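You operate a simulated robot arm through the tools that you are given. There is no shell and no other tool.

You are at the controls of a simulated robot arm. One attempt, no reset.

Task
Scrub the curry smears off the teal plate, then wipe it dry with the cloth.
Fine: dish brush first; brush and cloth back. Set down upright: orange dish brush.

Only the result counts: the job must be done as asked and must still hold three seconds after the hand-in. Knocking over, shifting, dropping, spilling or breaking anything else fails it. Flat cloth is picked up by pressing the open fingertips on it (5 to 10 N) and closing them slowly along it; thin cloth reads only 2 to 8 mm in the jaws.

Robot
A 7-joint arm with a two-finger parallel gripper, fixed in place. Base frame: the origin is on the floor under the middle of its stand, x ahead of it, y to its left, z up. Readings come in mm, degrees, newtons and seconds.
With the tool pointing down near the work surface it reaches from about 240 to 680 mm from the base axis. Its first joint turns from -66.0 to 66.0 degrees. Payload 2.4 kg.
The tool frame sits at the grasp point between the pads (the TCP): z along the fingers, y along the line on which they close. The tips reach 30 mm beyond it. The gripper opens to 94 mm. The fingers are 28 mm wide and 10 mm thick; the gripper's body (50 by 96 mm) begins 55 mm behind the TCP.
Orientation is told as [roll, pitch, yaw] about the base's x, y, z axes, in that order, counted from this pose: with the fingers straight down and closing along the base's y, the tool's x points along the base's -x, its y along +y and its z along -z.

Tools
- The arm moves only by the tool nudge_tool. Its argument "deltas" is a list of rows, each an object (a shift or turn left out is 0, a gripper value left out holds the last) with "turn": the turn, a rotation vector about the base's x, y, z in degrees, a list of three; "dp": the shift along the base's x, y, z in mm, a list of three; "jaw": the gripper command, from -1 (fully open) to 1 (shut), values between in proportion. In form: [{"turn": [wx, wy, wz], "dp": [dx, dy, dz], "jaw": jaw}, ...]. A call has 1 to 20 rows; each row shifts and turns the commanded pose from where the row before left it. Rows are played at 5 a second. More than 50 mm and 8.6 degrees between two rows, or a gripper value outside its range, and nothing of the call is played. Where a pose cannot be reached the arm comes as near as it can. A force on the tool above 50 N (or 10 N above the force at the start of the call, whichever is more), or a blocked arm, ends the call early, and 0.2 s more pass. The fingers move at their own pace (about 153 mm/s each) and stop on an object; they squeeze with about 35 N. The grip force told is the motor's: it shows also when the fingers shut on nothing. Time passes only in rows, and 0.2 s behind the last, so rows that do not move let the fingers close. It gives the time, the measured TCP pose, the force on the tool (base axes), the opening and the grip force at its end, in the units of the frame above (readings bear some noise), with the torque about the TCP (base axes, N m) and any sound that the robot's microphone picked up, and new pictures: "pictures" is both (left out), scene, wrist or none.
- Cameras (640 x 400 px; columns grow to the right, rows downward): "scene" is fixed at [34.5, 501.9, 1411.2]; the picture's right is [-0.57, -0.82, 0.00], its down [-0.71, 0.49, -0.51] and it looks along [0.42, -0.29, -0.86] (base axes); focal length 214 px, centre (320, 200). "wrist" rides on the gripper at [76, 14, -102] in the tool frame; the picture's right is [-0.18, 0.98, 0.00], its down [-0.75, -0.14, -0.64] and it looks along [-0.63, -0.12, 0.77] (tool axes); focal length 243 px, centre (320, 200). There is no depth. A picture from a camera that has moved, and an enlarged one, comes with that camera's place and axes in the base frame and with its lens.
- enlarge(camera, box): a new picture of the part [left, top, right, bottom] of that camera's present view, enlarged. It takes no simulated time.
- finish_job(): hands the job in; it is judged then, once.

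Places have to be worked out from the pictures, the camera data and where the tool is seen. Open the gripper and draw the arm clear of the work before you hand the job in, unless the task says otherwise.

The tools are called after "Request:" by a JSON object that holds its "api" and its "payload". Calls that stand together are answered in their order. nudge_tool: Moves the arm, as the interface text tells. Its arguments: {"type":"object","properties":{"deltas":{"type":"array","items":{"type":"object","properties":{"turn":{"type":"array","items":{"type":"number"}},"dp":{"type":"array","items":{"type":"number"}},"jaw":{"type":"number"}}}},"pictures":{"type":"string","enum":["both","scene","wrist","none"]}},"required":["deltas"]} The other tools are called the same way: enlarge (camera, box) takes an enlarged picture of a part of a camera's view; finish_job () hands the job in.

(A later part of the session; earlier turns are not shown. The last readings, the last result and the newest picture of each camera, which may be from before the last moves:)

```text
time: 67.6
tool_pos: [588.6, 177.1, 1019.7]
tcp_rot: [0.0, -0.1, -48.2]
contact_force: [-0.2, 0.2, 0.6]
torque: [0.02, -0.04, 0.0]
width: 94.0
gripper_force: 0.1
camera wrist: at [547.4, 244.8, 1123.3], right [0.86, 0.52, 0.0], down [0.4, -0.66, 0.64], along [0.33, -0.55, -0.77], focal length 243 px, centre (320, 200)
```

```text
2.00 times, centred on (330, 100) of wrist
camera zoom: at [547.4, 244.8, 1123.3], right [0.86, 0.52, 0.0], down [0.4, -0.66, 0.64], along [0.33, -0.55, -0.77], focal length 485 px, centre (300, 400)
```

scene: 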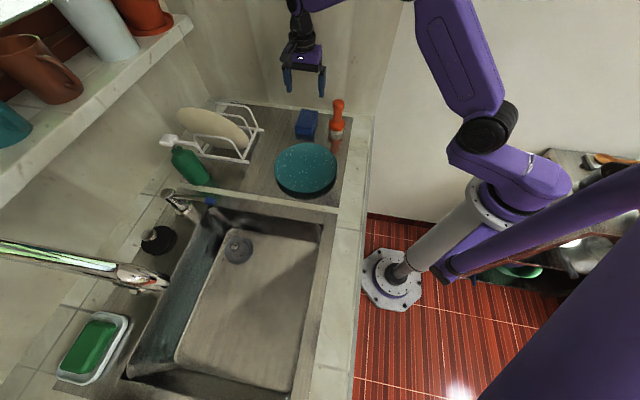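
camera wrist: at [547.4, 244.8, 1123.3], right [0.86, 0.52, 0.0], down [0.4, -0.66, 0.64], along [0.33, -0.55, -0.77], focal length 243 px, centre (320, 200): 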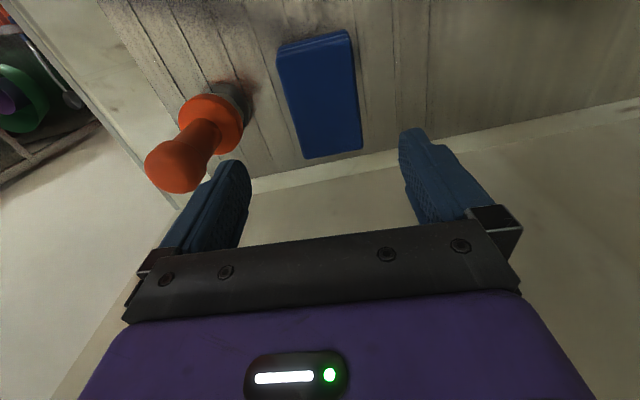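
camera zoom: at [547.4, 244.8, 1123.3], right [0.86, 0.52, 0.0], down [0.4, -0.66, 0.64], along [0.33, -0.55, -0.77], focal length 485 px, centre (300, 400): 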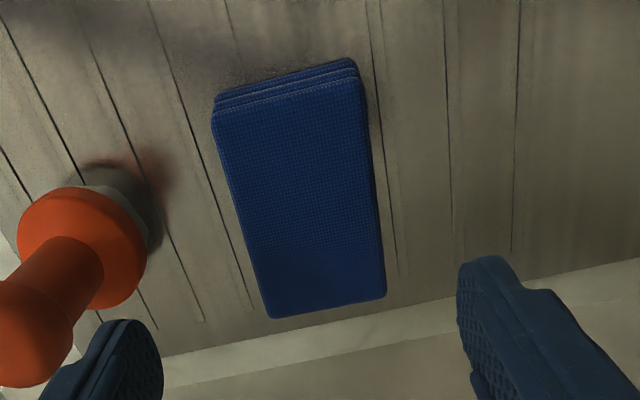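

Consistent: cloth centre ≈(590, 179) with short-side angle ≈43°, so I turn +1.2° and descend to TCP z≈936, tips about 9 mm above the cloth top.

Request:
{"api": "nudge_tool", "payload": {"deltas": [{"dp": [0, 0, -20], "turn": [0, 0, 1.2]}, {"dp": [0, 0, -20]}, {"dp": [0, 0, -20]}, {"dp": [0, 0, -15]}, {"dp": [0, 0, -10]}, {"dp": [0, 0, 0]}, {"dp": [0, 0, 0]}], "pictures": "both"}}

Request:
{"api": "enlarge", "payload": {"camera": "scene", "box": [270, 70, 350, 140]}}

```text
time: 69.2
tool_pos: [587.8, 178.8, 934.8]
tcp_rot: [-0.1, 0.0, -47.0]
contact_force: [-0.2, 0.5, -0.5]
torque: [-0.02, -0.02, -0.01]
width: 93.8
gripper_force: 0.1
camera wrist: at [545.5, 244.3, 1037.5], right [0.84, 0.54, 0.0], down [0.41, -0.65, 0.64], along [0.34, -0.54, -0.77], focal length 243 px, centre (320, 200)
```

scene: 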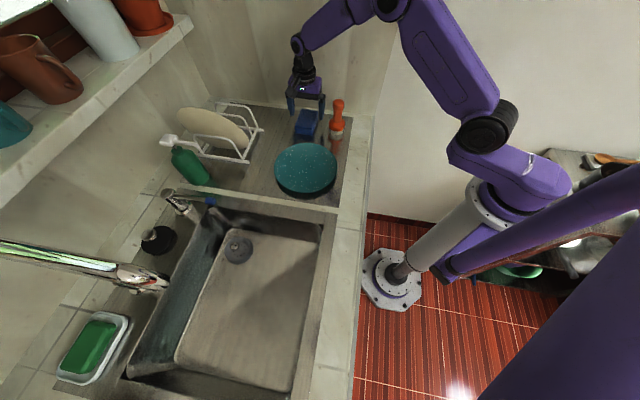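
wrist: 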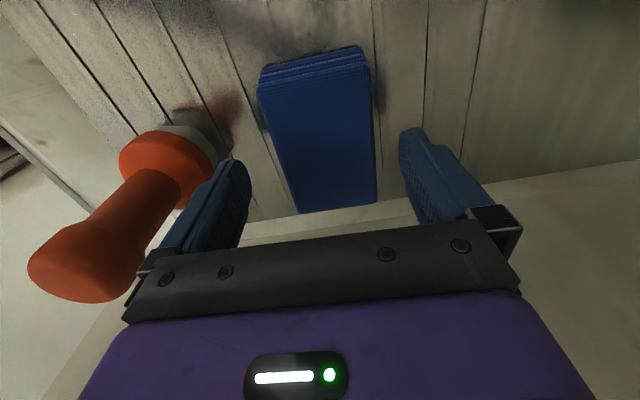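

```text
5.71 times, centred on (310, 105) of scene
camera zoom: at [34.5, 501.9, 1411.2], right [-0.57, -0.82, 0.0], down [-0.71, 0.49, -0.51], along [0.42, -0.29, -0.86], focal length 1226 px, centre (377, 743)
```

zoom: 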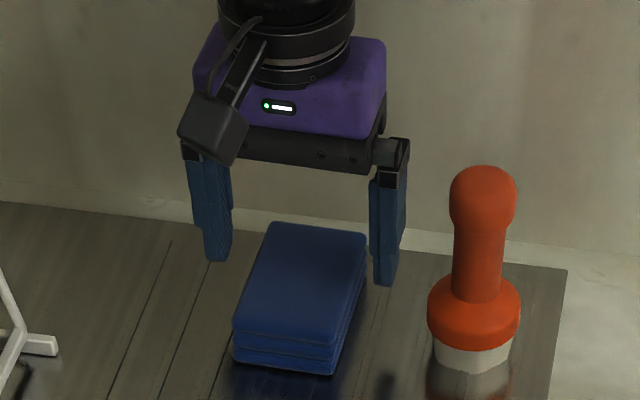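

The fingers straddle the cloth with about 9 mm clear on each side. I descend 22 mm so that the tips reach z≈883, leaving about 7 mm of cloth below them.

Request:
{"api": "nudge_tool", "payload": {"deltas": [{"dp": [0, 0, -6]}, {"dp": [0, 0, -6]}, {"dp": [0, 0, -6]}, {"dp": [0, 0, -4]}, {"dp": [0, 0, 0]}], "pictures": "both"}}

Request:
{"api": "enlarge", "payload": {"camera": "scene", "box": [270, 70, 350, 140]}}

```text
time: 70.4
tool_pos: [588.4, 179.4, 914.3]
tcp_rot: [-0.1, 0.0, -46.9]
contact_force: [-0.9, -0.7, 0.4]
torque: [0.02, 0.01, -0.03]
width: 93.9
gripper_force: 0.0
camera wrist: at [546.1, 245.3, 1016.9], right [0.84, 0.54, 0.0], down [0.41, -0.65, 0.64], along [0.34, -0.54, -0.77], focal length 243 px, centre (320, 200)
```

scene: 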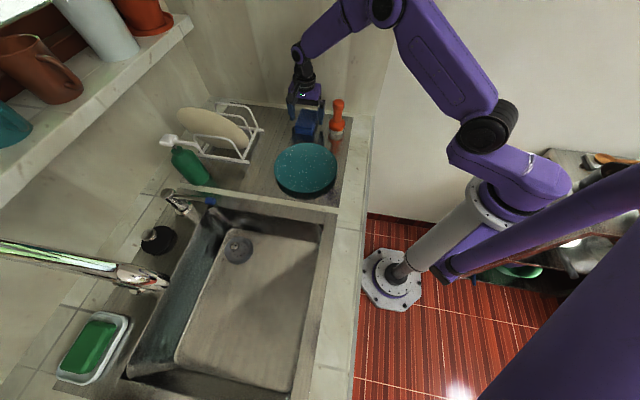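
wrist: 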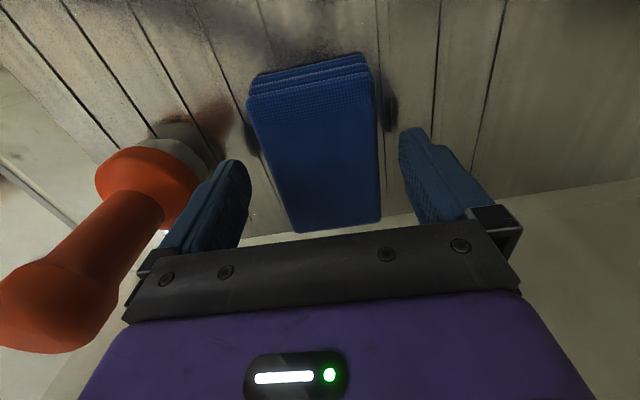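

```text
5.71 times, centred on (310, 105) of scene
camera zoom: at [34.5, 501.9, 1411.2], right [-0.57, -0.82, 0.0], down [-0.71, 0.49, -0.51], along [0.42, -0.29, -0.86], focal length 1226 px, centre (377, 743)
```

zoom: 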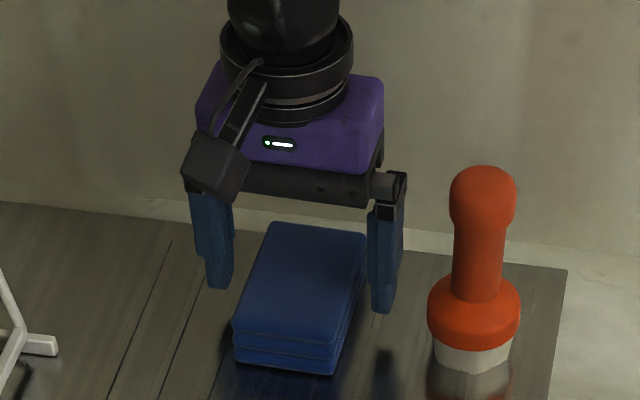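

The straddle looks good. I close slowly on the cloth's sides, watching width and force.

Request:
{"api": "nudge_tool", "payload": {"deltas": [{"jaw": -0.7}, {"jaw": -0.5}, {"jaw": -0.42}, {"jaw": -0.36}, {"jaw": -0.3}, {"jaw": -0.24}, {"jaw": -0.18}, {"jaw": -0.18}], "pictures": "both"}}

Request:
{"api": "enlarge", "payload": {"camera": "scene", "box": [270, 70, 350, 140]}}

```text
time: 72.2
tool_pos: [588.8, 180.5, 912.9]
tcp_rot: [0.0, 0.0, -47.0]
contact_force: [-0.4, 0.4, 0.9]
torque: [-0.03, 0.05, 0.01]
width: 65.1
gripper_force: 35.1
camera wrist: at [546.1, 245.3, 1017.0], right [0.84, 0.54, 0.0], down [0.41, -0.65, 0.64], along [0.34, -0.54, -0.77], focal length 243 px, centre (320, 200)
```

scene: 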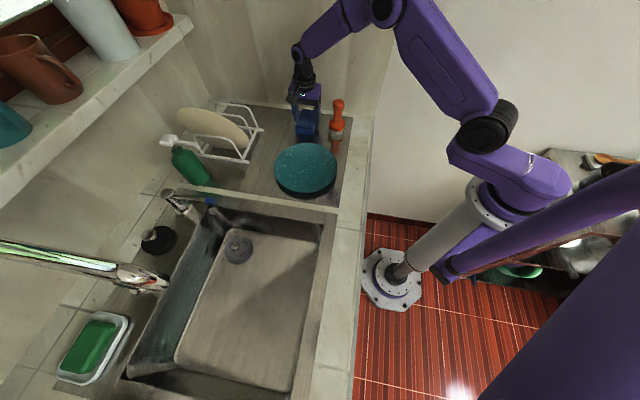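
wrist: 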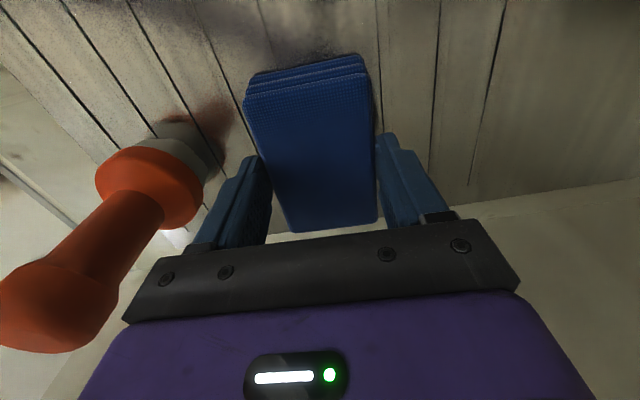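

```text
5.71 times, centred on (310, 105) of scene
camera zoom: at [34.4, 501.9, 1411.2], right [-0.57, -0.82, 0.0], down [-0.71, 0.49, -0.51], along [0.42, -0.29, -0.86], focal length 1226 px, centre (377, 743)
```

zoom: 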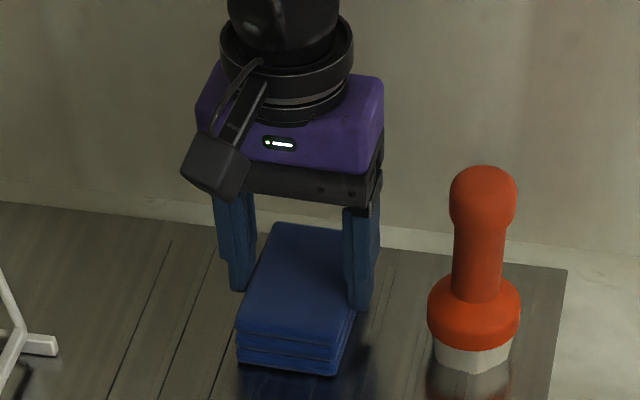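

The cloth is gripped at 65 mm with 35 N, like a solid folded block. I keep squeezing and lift slowly to check.

Request:
{"api": "nudge_tool", "payload": {"deltas": [{"jaw": 1}, {"jaw": 1}, {"dp": [0, 0, 3]}, {"dp": [0, 0, 7]}, {"dp": [0, 0, 15]}, {"dp": [0, 0, 20]}, {"dp": [0, 0, 20]}, {"dp": [0, 0, 0]}], "pictures": "both"}}

Request:
{"api": "enlarge", "payload": {"camera": "scene", "box": [270, 60, 350, 140]}}

```text
time: 74.0
tool_pos: [588.3, 177.4, 980.0]
tcp_rot: [0.0, 0.0, -47.0]
contact_force: [-0.9, 0.1, -0.7]
torque: [-0.01, 0.0, 0.04]
width: 64.8
gripper_force: 36.0
camera wrist: at [544.7, 242.9, 1082.3], right [0.84, 0.54, 0.0], down [0.41, -0.65, 0.64], along [0.34, -0.54, -0.77], focal length 243 px, centre (320, 200)
```

scene: 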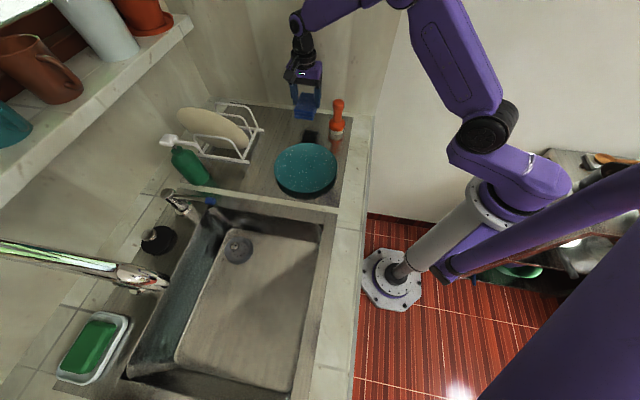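
wrist: 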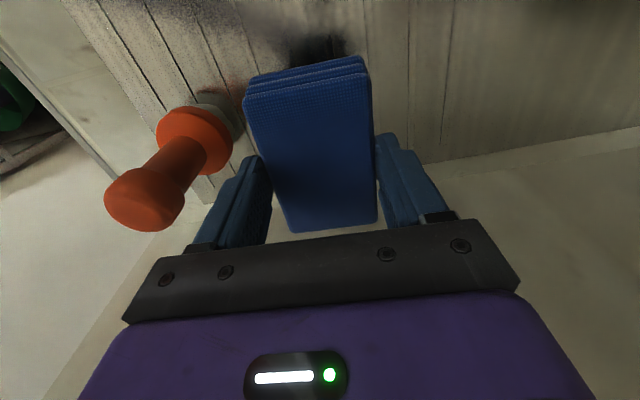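

```text
5.00 times, centred on (310, 100) of scene
camera zoom: at [34.5, 501.9, 1411.2], right [-0.57, -0.82, 0.0], down [-0.71, 0.49, -0.51], along [0.42, -0.29, -0.86], focal length 1072 px, centre (370, 700)
```

zoom: 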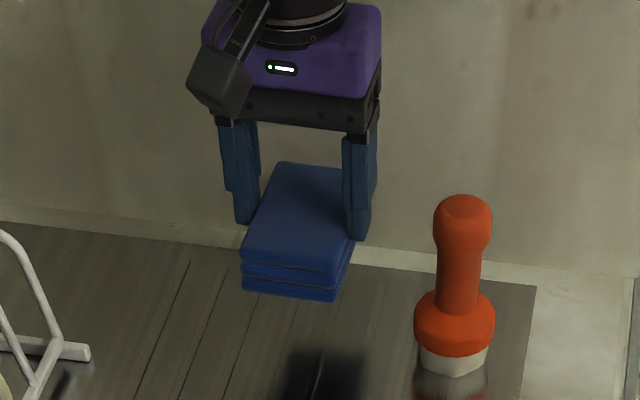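

The cloth came up as a firm block, its bottom about 37 mm below the TCP. I carry it at height over the plate centre, near (413, 294).

Request:
{"api": "nudge_tool", "payload": {"deltas": [{"dp": [-15, 10, 5]}, {"dp": [-29, 19, 5]}, {"dp": [-29, 19, 0]}, {"dp": [-29, 19, 0]}, {"dp": [-29, 19, 0]}, {"dp": [-29, 19, 0]}, {"dp": [-16.6, 10.3, 0]}, {"dp": [0, 0, 0]}, {"dp": [0, 0, 0]}], "pictures": "both"}}

Request:
{"api": "enlarge", "payload": {"camera": "scene", "box": [250, 90, 360, 210]}}

```text
time: 76.0
tool_pos: [412.4, 294.0, 989.0]
tcp_rot: [0.0, 0.0, -47.0]
contact_force: [-1.1, 0.4, -0.6]
torque: [-0.01, 0.01, 0.01]
width: 65.1
gripper_force: 34.4
camera wrist: at [369.9, 359.2, 1091.7], right [0.84, 0.54, 0.0], down [0.41, -0.65, 0.64], along [0.34, -0.54, -0.77], focal length 243 px, centre (320, 200)
```

scene: 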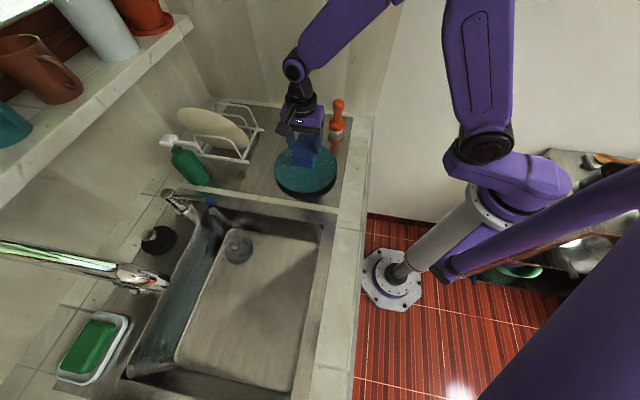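
wrist: 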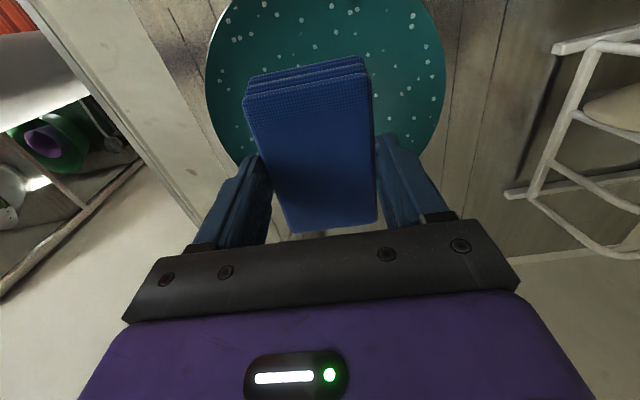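

```text
3.33 times, centred on (305, 150) of scene
camera zoom: at [34.4, 501.9, 1411.2], right [-0.57, -0.82, 0.0], down [-0.71, 0.49, -0.51], along [0.42, -0.29, -0.86], focal length 715 px, centre (370, 367)
```

zoom: 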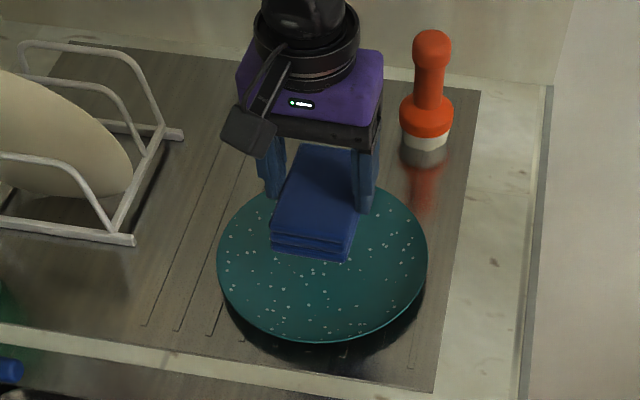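

The cloth is centred over the plate. I lower it toward the surface, stopping about 15 mm above the expected contact.

Request:
{"api": "nudge_tool", "payload": {"deltas": [{"dp": [0, 0, -15]}, {"dp": [0, 0, -15]}, {"dp": [0, 0, -12]}, {"dp": [0, 0, -8]}, {"dp": [0, 0, -4]}, {"dp": [0, 0, 0]}], "pictures": "scene"}}

Request:
{"api": "enlarge", "payload": {"camera": "scene", "box": [250, 110, 360, 210]}}

```text
time: 77.4
tool_pos: [411.0, 292.9, 935.2]
tcp_rot: [0.0, 0.1, -47.0]
contact_force: [0.1, 0.3, -0.5]
torque: [-0.01, 0.01, -0.02]
width: 64.6
gripper_force: 35.3
```

scene: 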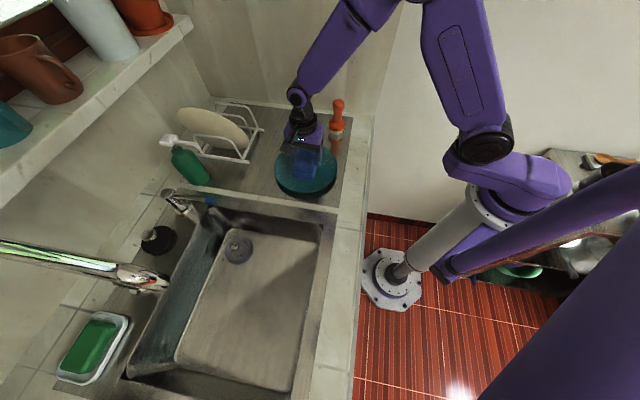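

```text
4.00 times, centred on (305, 160) of scene
camera zoom: at [34.5, 501.9, 1411.2], right [-0.57, -0.82, 0.0], down [-0.71, 0.49, -0.51], along [0.42, -0.29, -0.86], focal length 858 px, centre (380, 360)
```

zoom: 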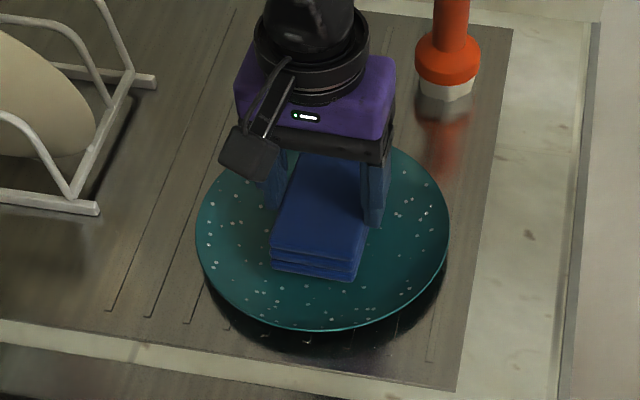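

The cloth bottom is at about z 897. I step down gently, reading the force.

Request:
{"api": "nudge_tool", "payload": {"deltas": [{"dp": [0, 0, -2]}, {"dp": [0, 0, -2]}, {"dp": [0, 0, -1]}, {"dp": [0, 0, 0]}], "pictures": "none"}}

```text
time: 78.4
tool_pos: [411.4, 294.4, 930.0]
tcp_rot: [0.1, -0.1, -47.0]
contact_force: [0.1, 0.8, -1.4]
torque: [0.02, -0.03, -0.01]
width: 65.0
gripper_force: 35.0
```

Free at 929.4; I continue.

Request:
{"api": "nudge_tool", "payload": {"deltas": [{"dp": [0, 0, -1]}, {"dp": [0, 0, -1]}, {"dp": [0, 0, -1]}, {"dp": [0, 0, 0]}], "pictures": "none"}}

```text
time: 79.4
tool_pos: [412.6, 293.7, 926.5]
tcp_rot: [0.0, 0.1, -47.1]
contact_force: [0.0, -0.6, -0.1]
torque: [-0.01, 0.02, -0.02]
width: 64.9
gripper_force: 35.3
```

Free at 926.4; I go on in smaller steps.

Request:
{"api": "nudge_tool", "payload": {"deltas": [{"dp": [0, 0, -1]}, {"dp": [0, 0, 0]}], "pictures": "none"}}

```text
time: 80.0
tool_pos: [413.3, 294.0, 924.3]
tcp_rot: [-0.1, 0.0, -47.0]
contact_force: [-0.9, -0.3, -0.8]
torque: [0.01, -0.01, 0.0]
width: 64.9
gripper_force: 35.4
```

Free at 925.4; next millimetre.

Request:
{"api": "nudge_tool", "payload": {"deltas": [{"dp": [0, 0, -1]}, {"dp": [0, 0, 0]}], "pictures": "none"}}

```text
time: 80.6
tool_pos: [411.8, 293.7, 924.3]
tcp_rot: [0.0, -0.1, -47.0]
contact_force: [-0.1, -0.1, -1.0]
torque: [0.01, 0.01, 0.0]
width: 64.8
gripper_force: 34.6
```

Free at 924.4; next millimetre.

Request:
{"api": "nudge_tool", "payload": {"deltas": [{"dp": [0, 0, -1]}, {"dp": [0, 0, 0]}], "pictures": "none"}}

```text
time: 81.2
tool_pos: [413.2, 295.7, 923.2]
tcp_rot: [0.0, 0.0, -47.0]
contact_force: [-0.1, 0.2, -0.2]
torque: [0.02, 0.0, -0.02]
width: 65.0
gripper_force: 35.0
```

Free at 923.4; next millimetre.

Request:
{"api": "nudge_tool", "payload": {"deltas": [{"dp": [0, 0, -1]}, {"dp": [0, 0, 0]}], "pictures": "none"}}

```text
time: 81.8
tool_pos: [411.6, 293.6, 922.2]
tcp_rot: [0.0, 0.0, -46.9]
contact_force: [0.1, 0.3, -0.6]
torque: [-0.01, 0.0, 0.02]
width: 64.7
gripper_force: 34.7
```

Free at 922.4; next millimetre.

Request:
{"api": "nudge_tool", "payload": {"deltas": [{"dp": [0, 0, -1]}, {"dp": [0, 0, 0]}], "pictures": "scene"}}

Request:
{"api": "enlarge", "payload": {"camera": "scene", "box": [250, 110, 360, 210]}}

```text
time: 82.4
tool_pos: [412.1, 293.9, 922.2]
tcp_rot: [0.0, 0.0, -47.0]
contact_force: [-0.9, 0.1, -0.1]
torque: [0.02, 0.01, -0.01]
width: 64.5
gripper_force: 35.2
```

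scene: 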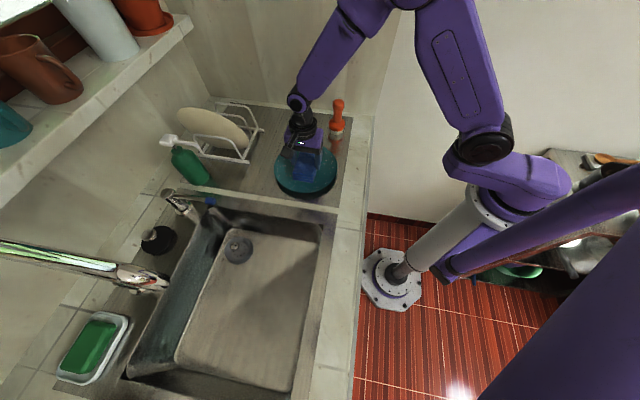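

```text
4.00 times, centred on (305, 160) of scene
camera zoom: at [34.5, 501.9, 1411.2], right [-0.57, -0.82, 0.0], down [-0.71, 0.49, -0.51], along [0.42, -0.29, -0.86], focal length 858 px, centre (380, 360)
```

zoom: 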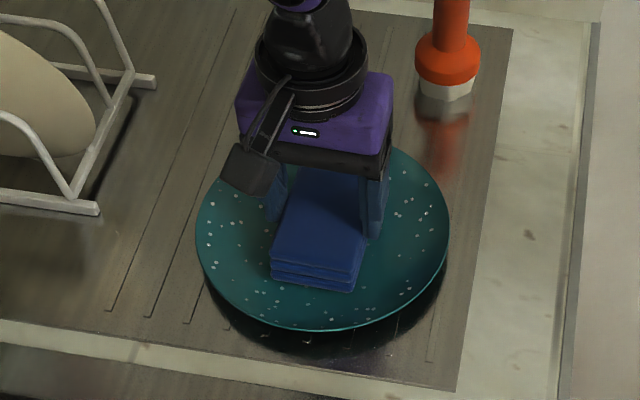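

Still free at 921.4, with the cloth close to the surface. I continue.

Request:
{"api": "nudge_tool", "payload": {"deltas": [{"dp": [0, 0, -1]}, {"dp": [0, 0, 0]}], "pictures": "none"}}

```text
time: 83.0
tool_pos: [412.8, 293.2, 919.9]
tcp_rot: [0.0, 0.0, -47.0]
contact_force: [-0.1, -0.2, -0.1]
torque: [-0.01, 0.01, 0.01]
width: 64.9
gripper_force: 35.3
```

Free at 920.4; next step.

Request:
{"api": "nudge_tool", "payload": {"deltas": [{"dp": [0, 0, -0.8]}, {"dp": [0, 0, 0]}], "pictures": "none"}}

```text
time: 83.6
tool_pos: [411.1, 293.8, 919.2]
tcp_rot: [0.0, 0.0, -47.0]
contact_force: [0.6, 0.7, -0.6]
torque: [-0.03, -0.01, 0.02]
width: 65.0
gripper_force: 34.9
```

Free at 919.6; next step.

Request:
{"api": "nudge_tool", "payload": {"deltas": [{"dp": [0, 0, -0.8]}, {"dp": [0, 0, 0]}], "pictures": "none"}}

```text
time: 84.2
tool_pos: [412.1, 294.4, 918.6]
tcp_rot: [0.1, -0.1, -47.0]
contact_force: [-1.9, -5.0, 11.0]
torque: [-0.15, 0.13, 0.02]
width: 64.9
gripper_force: 35.3
```

Contact at about 11 N with a sideways push toward −y, so the cloth sits slightly too far in +y. I begin wiping by moving toward −y and +x, checking the force.

Request:
{"api": "nudge_tool", "payload": {"deltas": [{"dp": [1, -4, 0]}, {"dp": [1, -4, 0]}, {"dp": [0, 0, 0]}], "pictures": "none"}}

```text
time: 85.0
tool_pos: [413.5, 287.7, 920.3]
tcp_rot: [0.2, -0.1, -46.8]
contact_force: [-1.3, 5.5, 10.8]
torque: [0.16, 0.18, -0.05]
width: 64.9
gripper_force: 34.6
```

Good steady contact of about 11 N. I wipe back and forth with small strokes.

Request:
{"api": "nudge_tool", "payload": {"deltas": [{"dp": [5, 4, 0]}, {"dp": [2, 5, 0]}, {"dp": [-5, 4, 0]}, {"dp": [-6, -3, 0]}], "pictures": "scene"}}

Request:
{"api": "enlarge", "payload": {"camera": "scene", "box": [250, 110, 360, 210]}}

```text
time: 86.0
tool_pos: [408.2, 295.3, 919.2]
tcp_rot: [0.0, 0.0, -47.0]
contact_force: [1.2, -0.5, -0.3]
torque: [-0.06, -0.13, -0.01]
width: 64.8
gripper_force: 35.5
```

scene: 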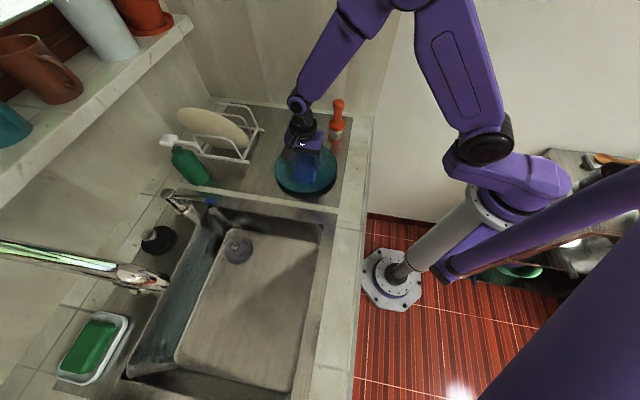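

```text
4.00 times, centred on (305, 160) of scene
camera zoom: at [34.5, 501.9, 1411.2], right [-0.57, -0.82, 0.0], down [-0.71, 0.49, -0.51], along [0.42, -0.29, -0.86], focal length 858 px, centre (380, 360)
```

zoom: 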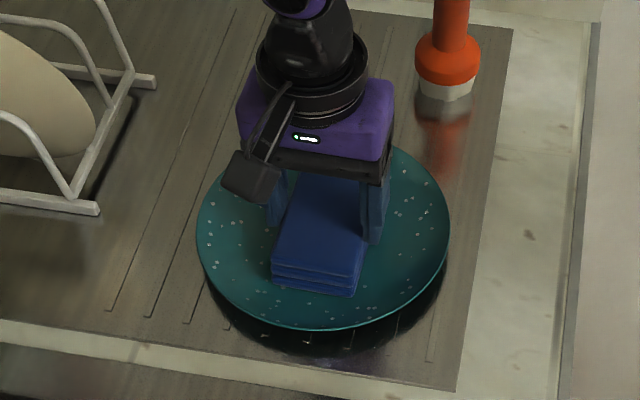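

Contact faded out here, so I lower 0.6 mm and continue with strokes.

Request:
{"api": "nudge_tool", "payload": {"deltas": [{"dp": [0, -5, -0.6]}, {"dp": [3, -5, 0]}, {"dp": [0, 0, 0]}], "pictures": "none"}}

```text
time: 86.8
tool_pos: [412.8, 285.5, 919.5]
tcp_rot: [0.0, -0.1, -47.0]
contact_force: [-0.4, 1.3, 0.4]
torque: [0.06, -0.03, 0.02]
width: 65.0
gripper_force: 35.0
```

Only about 1 N; I lower another 0.5 mm.

Request:
{"api": "nudge_tool", "payload": {"deltas": [{"dp": [0, 5, -0.5]}, {"dp": [0, 5, 0]}, {"dp": [0, 0, 0]}], "pictures": "none"}}

```text
time: 87.6
tool_pos: [414.3, 295.9, 918.1]
tcp_rot: [0.0, 0.0, -47.0]
contact_force: [-0.3, -10.6, 20.7]
torque: [-0.41, 0.03, -0.02]
width: 64.8
gripper_force: 34.6
```

21 N, a bit high at this y. I stroke toward −y and see the force.

Request:
{"api": "nudge_tool", "payload": {"deltas": [{"dp": [0, -5, 0.2]}, {"dp": [0, -5, 0]}, {"dp": [0, 0, 0]}], "pictures": "none"}}

```text
time: 88.4
tool_pos: [413.2, 287.0, 918.7]
tcp_rot: [0.0, 0.1, -46.9]
contact_force: [-1.4, 6.1, 11.5]
torque: [0.21, 0.09, -0.04]
width: 64.6
gripper_force: 34.6
```

12 N at (414, 286). I continue with a few reciprocating strokes.

Request:
{"api": "nudge_tool", "payload": {"deltas": [{"dp": [0, -5, 0]}, {"dp": [0, 5, 0]}, {"dp": [0, 5, 0]}, {"dp": [0, 0, 0]}], "pictures": "scene"}}

Request:
{"api": "enlarge", "payload": {"camera": "scene", "box": [250, 110, 360, 210]}}

```text
time: 89.4
tool_pos: [411.8, 290.8, 919.0]
tcp_rot: [0.1, 0.0, -47.0]
contact_force: [0.3, -3.1, 5.0]
torque: [-0.05, -0.13, -0.09]
width: 65.1
gripper_force: 34.7
```

scene: 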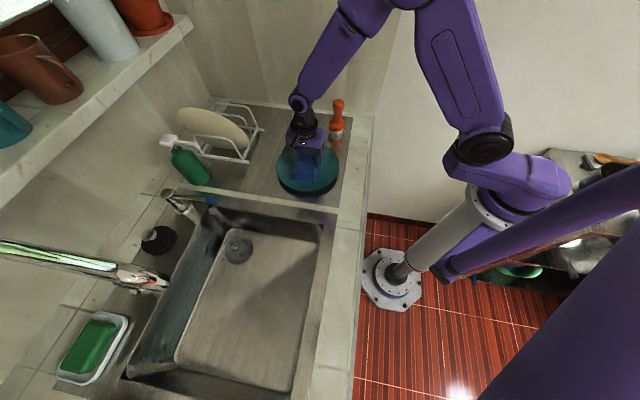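

```text
4.00 times, centred on (305, 160) of scene
camera zoom: at [34.4, 501.8, 1411.2], right [-0.57, -0.82, 0.0], down [-0.71, 0.49, -0.51], along [0.42, -0.29, -0.86], focal length 858 px, centre (380, 360)
```

zoom: 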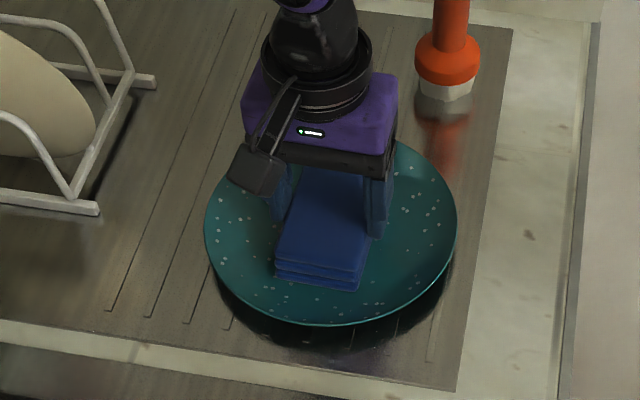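

The plate has been dragged about 8 mm in −y: its rim moved from 195–449 to 204–458 px. I had been stroking off-centre, and its original centre is nearer (410, 296). I ease it back by pressing lightly and moving toward +y in small steps, checking each time.

Request:
{"api": "nudge_tool", "payload": {"deltas": [{"dp": [-1, 3, 0]}, {"dp": [-1, 3, 0]}, {"dp": [-1, 3, 0]}, {"dp": [0, 0, 0]}], "pictures": "scene"}}

Request:
{"api": "enlarge", "payload": {"camera": "scene", "box": [250, 110, 360, 210]}}

```text
time: 90.4
tool_pos: [409.6, 299.6, 918.3]
tcp_rot: [0.0, 0.0, -47.0]
contact_force: [3.4, -7.6, 21.3]
torque: [-0.39, 0.1, 0.02]
width: 65.1
gripper_force: 35.3
```

scene: 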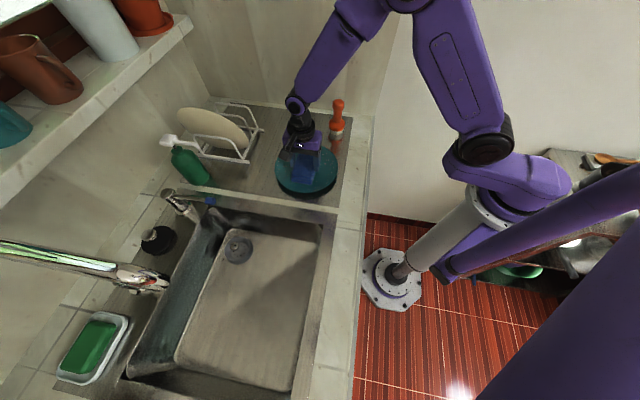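

```text
4.00 times, centred on (305, 160) of scene
camera zoom: at [34.3, 501.5, 1411.3], right [-0.57, -0.82, 0.0], down [-0.71, 0.49, -0.51], along [0.42, -0.29, -0.86], focal length 858 px, centre (380, 360)
```

zoom: 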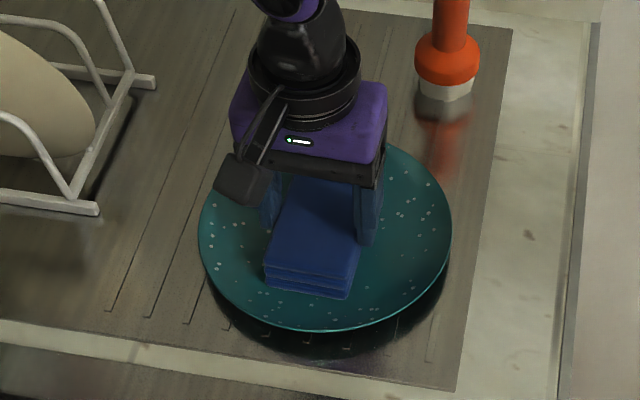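

The plate is nearly back, now only about 3 mm off in −x, and the droplets are fainter. I nudge +x by 4 mm with the same contact to recentre it.

Request:
{"api": "nudge_tool", "payload": {"deltas": [{"dp": [2, 0.5, 0]}, {"dp": [2, 0.5, 0]}, {"dp": [0, 0, 0]}], "pictures": "scene"}}

Request:
{"api": "enlarge", "payload": {"camera": "scene", "box": [250, 110, 360, 210]}}

```text
time: 91.2
tool_pos: [412.0, 302.8, 918.4]
tcp_rot: [0.0, -0.1, -46.8]
contact_force: [-11.0, -2.1, 22.6]
torque: [-0.01, 0.37, 0.02]
width: 64.9
gripper_force: 35.1
```

scene: 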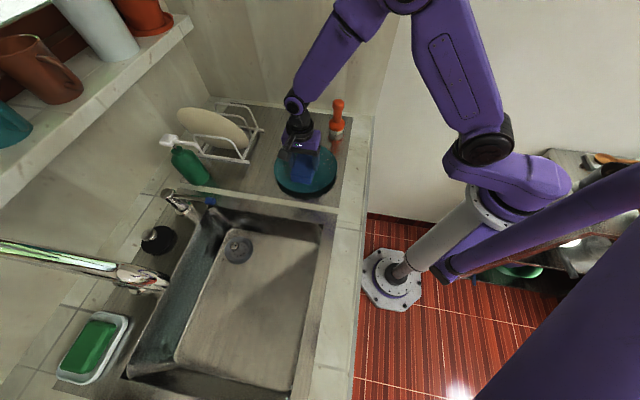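

```text
4.00 times, centred on (305, 160) of scene
camera zoom: at [33.9, 501.6, 1411.3], right [-0.57, -0.82, 0.0], down [-0.71, 0.49, -0.51], along [0.42, -0.29, -0.86], focal length 858 px, centre (380, 360)
```

zoom: 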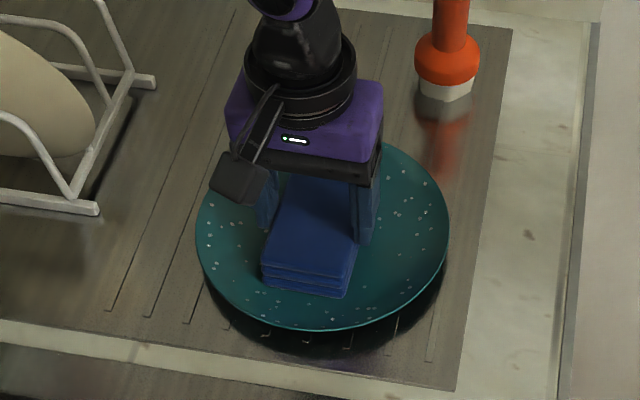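

The plate is back exactly at its original outline (195–449, bottom 330). High pressing force drags it, so I ease off to a light force before wiping further.

Request:
{"api": "nudge_tool", "payload": {"deltas": [{"dp": [0, 0, 0.5]}, {"dp": [0, 0, 0.4]}, {"dp": [0, 0, 0]}], "pictures": "none"}}

```text
time: 92.0
tool_pos: [413.6, 300.6, 919.8]
tcp_rot: [0.0, 0.0, -47.0]
contact_force: [-0.4, 0.8, 1.5]
torque: [0.09, 0.06, -0.04]
width: 64.9
gripper_force: 34.6
```

About 2 N now. I stroke gently to the plate centre (410, 296).

Request:
{"api": "nudge_tool", "payload": {"deltas": [{"dp": [-3, -2.5, 0]}, {"dp": [-3, -2.5, 0]}, {"dp": [0, 0, 0]}], "pictures": "none"}}

```text
time: 92.8
tool_pos: [406.8, 297.2, 918.4]
tcp_rot: [0.0, 0.0, -47.0]
contact_force: [2.8, -0.9, 2.2]
torque: [-0.04, -0.13, -0.02]
width: 64.8
gripper_force: 34.7
```

3 N at the centre: a safe force. I wipe along the closing direction with short strokes at this force.

Request:
{"api": "nudge_tool", "payload": {"deltas": [{"dp": [3, 2.8, -0.1]}, {"dp": [3, 2.8, 0]}, {"dp": [-3, -2.8, 0]}, {"dp": [-3, -2.8, 0]}, {"dp": [-3, -2.8, 0]}, {"dp": [3, 2.8, 0]}], "pictures": "scene"}}

Request:
{"api": "enlarge", "payload": {"camera": "scene", "box": [250, 110, 360, 210]}}

```text
time: 94.2
tool_pos: [408.2, 296.9, 918.7]
tcp_rot: [0.0, 0.0, -47.1]
contact_force: [-0.8, 0.5, 0.0]
torque: [-0.02, -0.01, -0.02]
width: 65.2
gripper_force: 34.7
```

scene: 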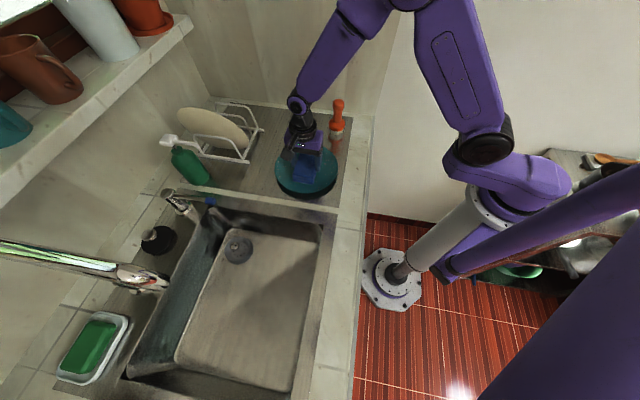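

```text
4.00 times, centred on (305, 160) of scene
camera zoom: at [34.5, 501.9, 1411.2], right [-0.57, -0.82, 0.0], down [-0.71, 0.49, -0.51], along [0.42, -0.29, -0.86], focal length 858 px, centre (380, 360)
```

zoom: 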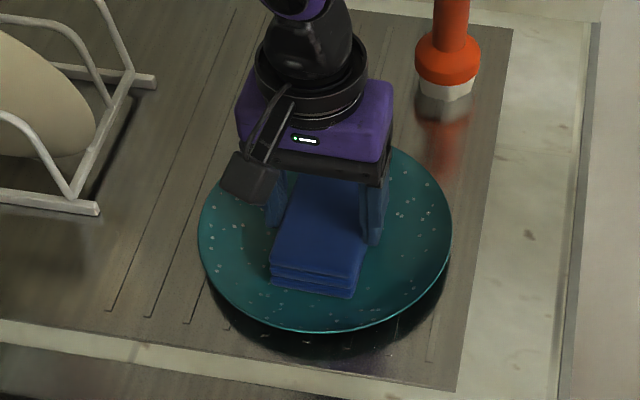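

The plate crept about 2–3 mm again, but the droplets are fading further. I continue with light symmetric strokes and will re-centre the plate at the end.

Request:
{"api": "nudge_tool", "payload": {"deltas": [{"dp": [2, 2, -0.2]}, {"dp": [2, 2, 0]}, {"dp": [2, 2, 0]}, {"dp": [0, 0, 0]}], "pictures": "none"}}

```text
time: 95.2
tool_pos: [413.9, 302.5, 919.1]
tcp_rot: [0.0, 0.0, -47.0]
contact_force: [-0.2, -0.7, -0.9]
torque: [-0.01, 0.01, -0.01]
width: 65.0
gripper_force: 35.4
```

No contact there, so I lower 0.3 mm and stroke back.

Request:
{"api": "nudge_tool", "payload": {"deltas": [{"dp": [-2, -2, -0.3]}, {"dp": [-2, -2, 0]}, {"dp": [0, 0, 0]}], "pictures": "none"}}

```text
time: 96.0
tool_pos: [410.7, 299.2, 918.8]
tcp_rot: [0.2, 0.0, -46.9]
contact_force: [2.9, 3.5, 7.9]
torque: [0.02, 0.12, -0.03]
width: 64.8
gripper_force: 34.5
```

About 8.6 N here. I do symmetric strokes and look at both the droplets and the plate position.

Request:
{"api": "nudge_tool", "payload": {"deltas": [{"dp": [3, 3, 0]}, {"dp": [3, 3, 0]}, {"dp": [-3, -3, 0]}, {"dp": [-3, -3, 0]}, {"dp": [3, 3, 0]}, {"dp": [3, 3, 0]}], "pictures": "scene"}}

Request:
{"api": "enlarge", "payload": {"camera": "scene", "box": [250, 110, 360, 210]}}

```text
time: 97.4
tool_pos: [417.1, 303.8, 919.2]
tcp_rot: [0.1, 0.0, -47.0]
contact_force: [-0.6, 0.7, -0.5]
torque: [0.01, 0.0, 0.0]
width: 65.1
gripper_force: 34.8
```

scene: 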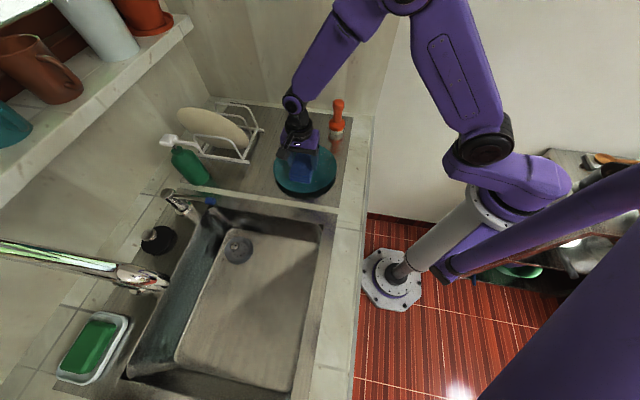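

```text
4.00 times, centred on (305, 160) of scene
camera zoom: at [34.5, 501.9, 1411.2], right [-0.57, -0.82, 0.0], down [-0.71, 0.49, -0.51], along [0.42, -0.29, -0.86], focal length 858 px, centre (380, 360)
```

zoom: 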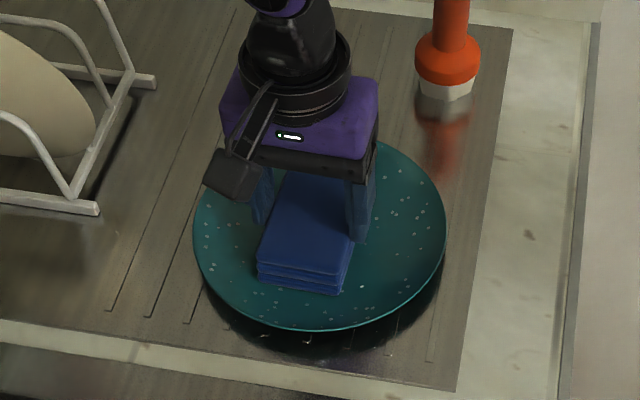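

The plate is within 2 mm of its original place and the droplets are fainter. The surface seems lower toward the + end, so I compensate with z along the stroke.

Request:
{"api": "nudge_tool", "payload": {"deltas": [{"dp": [0, 0, -0.4]}, {"dp": [-3, -3, 0.1]}, {"dp": [-3, -3, 0.1]}, {"dp": [0, 0, 0]}], "pictures": "none"}}

```text
time: 98.4
tool_pos: [412.0, 297.6, 917.8]
tcp_rot: [0.2, 0.1, -46.9]
contact_force: [1.1, 2.0, 3.8]
torque: [0.03, -0.03, 0.0]
width: 65.2
gripper_force: 35.3
```

4.5 N. I run several strokes at this level.

Request:
{"api": "nudge_tool", "payload": {"deltas": [{"dp": [3, 3, -0.1]}, {"dp": [3, 3, -0.1]}, {"dp": [-3, -3, 0.1]}, {"dp": [-3, -3, 0.1]}, {"dp": [3, 3, -0.1]}, {"dp": [3, 3, -0.1]}, {"dp": [-3, -3, 0.1]}, {"dp": [-3, -3, 0.1]}], "pictures": "scene"}}

Request:
{"api": "enlarge", "payload": {"camera": "scene", "box": [250, 110, 360, 210]}}

```text
time: 100.2
tool_pos: [409.3, 298.3, 917.8]
tcp_rot: [0.3, 0.0, -46.8]
contact_force: [3.6, 4.3, 11.9]
torque: [-0.03, 0.1, 0.0]
width: 64.9
gripper_force: 35.3
```

scene: 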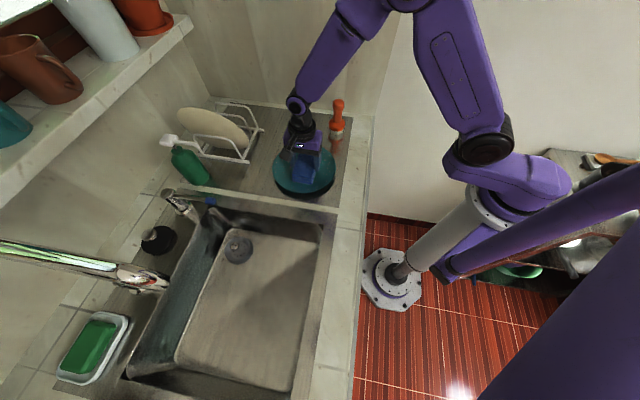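

```text
4.00 times, centred on (305, 160) of scene
camera zoom: at [34.4, 501.9, 1411.2], right [-0.57, -0.82, 0.0], down [-0.71, 0.49, -0.51], along [0.42, -0.29, -0.86], focal length 858 px, centre (380, 360)
```

zoom: 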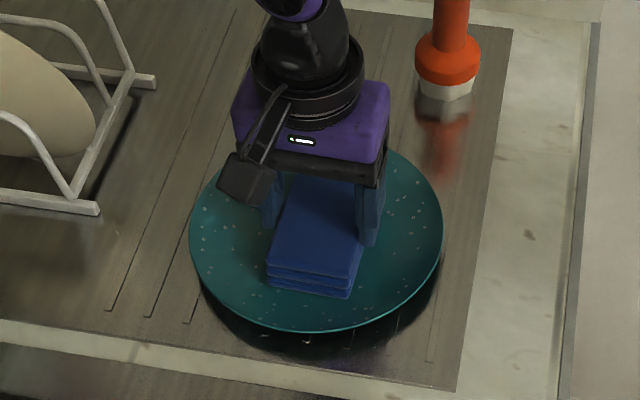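

The droplets are fading well; the plate crept about +5 mm in y this time. I now stroke toward −y to wipe and bring it back.

Request:
{"api": "nudge_tool", "payload": {"deltas": [{"dp": [0, -3, 0]}, {"dp": [0, -3, 0]}, {"dp": [0, 0, 0]}], "pictures": "scene"}}

Request:
{"api": "enlarge", "payload": {"camera": "scene", "box": [250, 110, 360, 210]}}

```text
time: 101.0
tool_pos: [409.1, 294.8, 919.0]
tcp_rot: [0.1, 0.0, -47.0]
contact_force: [0.1, 9.0, 19.8]
torque: [0.28, -0.05, 0.01]
width: 64.8
gripper_force: 35.1
```

scene: 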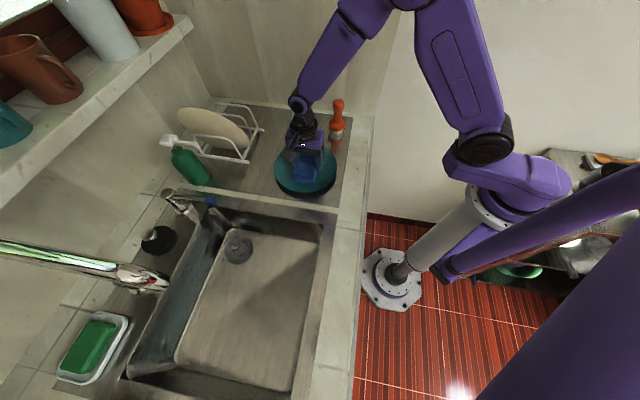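

```text
4.00 times, centred on (305, 160) of scene
camera zoom: at [34.2, 502.0, 1411.2], right [-0.57, -0.82, 0.0], down [-0.71, 0.49, -0.51], along [0.42, -0.29, -0.86], focal length 858 px, centre (380, 360)
```

zoom: 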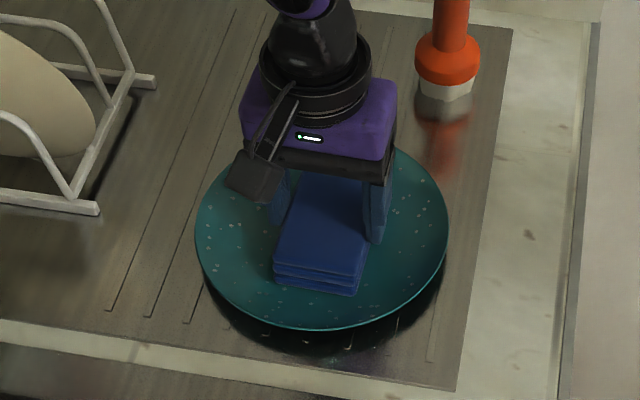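

The plate is back at its original outline. I lift the pressure by 0.8 mm and keep wiping with light force.

Request:
{"api": "nudge_tool", "payload": {"deltas": [{"dp": [0, 0, 0.8]}, {"dp": [0, 3, 0]}, {"dp": [0, 0, 0]}], "pictures": "none"}}

```text
time: 101.8
tool_pos: [410.1, 293.3, 917.6]
tcp_rot: [-0.2, 0.0, -47.2]
contact_force: [-0.4, -5.8, 12.4]
torque: [-0.01, -0.34, -0.15]
width: 65.1
gripper_force: 35.2
```

13 N; I raise another 0.5 mm and stroke.

Request:
{"api": "nudge_tool", "payload": {"deltas": [{"dp": [0, 0, 0.5]}, {"dp": [0, 3, 0]}, {"dp": [0, -3, 0]}, {"dp": [0, 0, 0]}], "pictures": "none"}}

```text
time: 102.8
tool_pos: [409.2, 294.9, 919.2]
tcp_rot: [0.0, 0.0, -46.9]
contact_force: [-0.1, 0.2, -0.7]
torque: [0.01, -0.01, 0.01]
width: 65.1
gripper_force: 35.0
```

Just off the surface; I lower 0.25 mm and stroke.

Request:
{"api": "nudge_tool", "payload": {"deltas": [{"dp": [0, 2, -0.25]}, {"dp": [0, 2, 0]}, {"dp": [0, 0, 0]}], "pictures": "none"}}

```text
time: 103.6
tool_pos: [408.9, 299.8, 918.2]
tcp_rot: [0.0, 0.0, -47.0]
contact_force: [0.4, 0.1, -1.4]
torque: [-0.02, -0.07, 0.04]
width: 64.9
gripper_force: 34.8
```

Still off; I lower 0.3 mm more.

Request:
{"api": "nudge_tool", "payload": {"deltas": [{"dp": [0, -2, -0.3]}, {"dp": [0, -2, 0]}, {"dp": [0, 0, 0]}], "pictures": "none"}}

```text
time: 104.4
tool_pos: [409.8, 295.2, 918.2]
tcp_rot: [0.0, 0.1, -46.9]
contact_force: [-0.7, 0.3, -1.2]
torque: [0.05, 0.04, -0.02]
width: 65.1
gripper_force: 34.6
```

Still off; another 0.3 mm.

Request:
{"api": "nudge_tool", "payload": {"deltas": [{"dp": [0, 2, -0.3]}, {"dp": [0, 2, 0]}, {"dp": [0, 0, 0]}], "pictures": "none"}}

```text
time: 105.2
tool_pos: [409.3, 299.7, 917.8]
tcp_rot: [0.0, 0.0, -46.9]
contact_force: [1.2, 0.3, -0.6]
torque: [0.01, 0.01, 0.0]
width: 64.6
gripper_force: 35.3
```

Another 0.3 mm down.

Request:
{"api": "nudge_tool", "payload": {"deltas": [{"dp": [0, -2, -0.3]}, {"dp": [0, -2, 0]}, {"dp": [0, 0, 0]}], "pictures": "scene"}}

Request:
{"api": "enlarge", "payload": {"camera": "scene", "box": [250, 110, 360, 210]}}

```text
time: 106.0
tool_pos: [409.8, 296.6, 918.1]
tcp_rot: [0.0, 0.0, -46.9]
contact_force: [0.6, 0.3, 0.2]
torque: [0.03, -0.02, 0.01]
width: 65.0
gripper_force: 34.8
```

scene: 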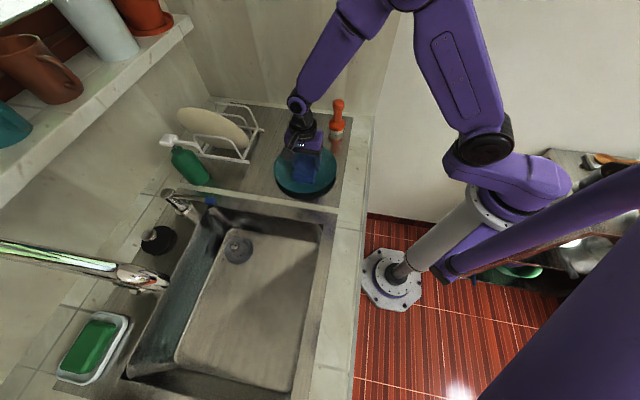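

```text
4.00 times, centred on (305, 160) of scene
camera zoom: at [34.5, 501.9, 1411.2], right [-0.57, -0.82, 0.0], down [-0.71, 0.49, -0.51], along [0.42, -0.29, -0.86], focal length 858 px, centre (380, 360)
```

zoom: 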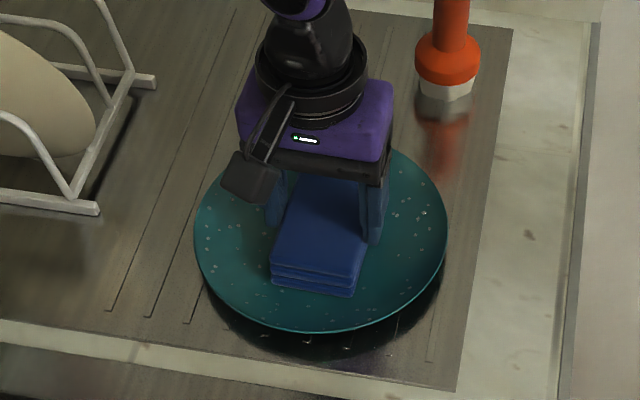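

The plate is within about 2 mm of its start and the droplets are dimmer. Contact is just beginning, so I lower 0.2 mm and make several short strokes.

Request:
{"api": "nudge_tool", "payload": {"deltas": [{"dp": [0, 3, -0.2]}, {"dp": [0, 2, 0]}, {"dp": [0, -3, 0]}, {"dp": [0, -3, 0]}, {"dp": [0, 3, 0]}, {"dp": [0, 0, 0]}], "pictures": "none"}}

```text
time: 107.4
tool_pos: [410.8, 296.8, 918.0]
tcp_rot: [0.1, 0.0, -47.0]
contact_force: [0.6, 0.9, 0.3]
torque: [-0.02, -0.01, -0.03]
width: 64.7
gripper_force: 34.7
```

Very light contact; I lower 0.25 mm and stroke again.

Request:
{"api": "nudge_tool", "payload": {"deltas": [{"dp": [0, 3, -0.25]}, {"dp": [0, -3, 0]}, {"dp": [0, -3, 0]}, {"dp": [0, 3, 0]}, {"dp": [0, 3, 0]}, {"dp": [0, 0, 0]}], "pictures": "none"}}

```text
time: 108.8
tool_pos: [409.5, 300.0, 918.7]
tcp_rot: [0.1, 0.0, -46.9]
contact_force: [0.4, 0.6, 0.1]
torque: [-0.01, -0.04, -0.01]
width: 65.0
gripper_force: 35.5
```

Still very light; 0.25 mm lower, and more strokes.

Request:
{"api": "nudge_tool", "payload": {"deltas": [{"dp": [0, -3, -0.25]}, {"dp": [0, -3, 0]}, {"dp": [0, 3, 0]}, {"dp": [0, 3, 0]}, {"dp": [0, -3, 0]}, {"dp": [0, 0, 0]}], "pictures": "scene"}}

Request:
{"api": "enlarge", "payload": {"camera": "scene", "box": [250, 110, 360, 210]}}

```text
time: 110.2
tool_pos: [411.1, 298.1, 918.0]
tcp_rot: [0.1, 0.0, -46.9]
contact_force: [0.5, 2.2, 3.4]
torque: [0.01, 0.05, 0.0]
width: 64.7
gripper_force: 35.2
```

scene: 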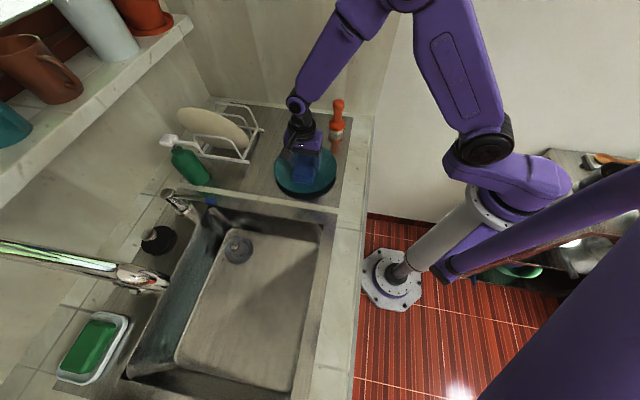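

```text
4.00 times, centred on (305, 160) of scene
camera zoom: at [34.4, 501.9, 1411.2], right [-0.57, -0.82, 0.0], down [-0.71, 0.49, -0.51], along [0.42, -0.29, -0.86], focal length 858 px, centre (380, 360)
```

zoom: 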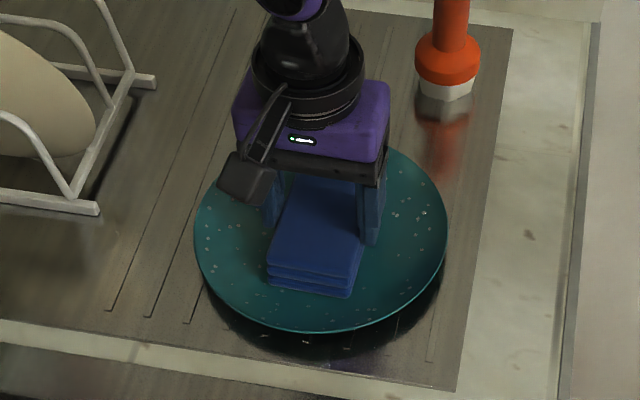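

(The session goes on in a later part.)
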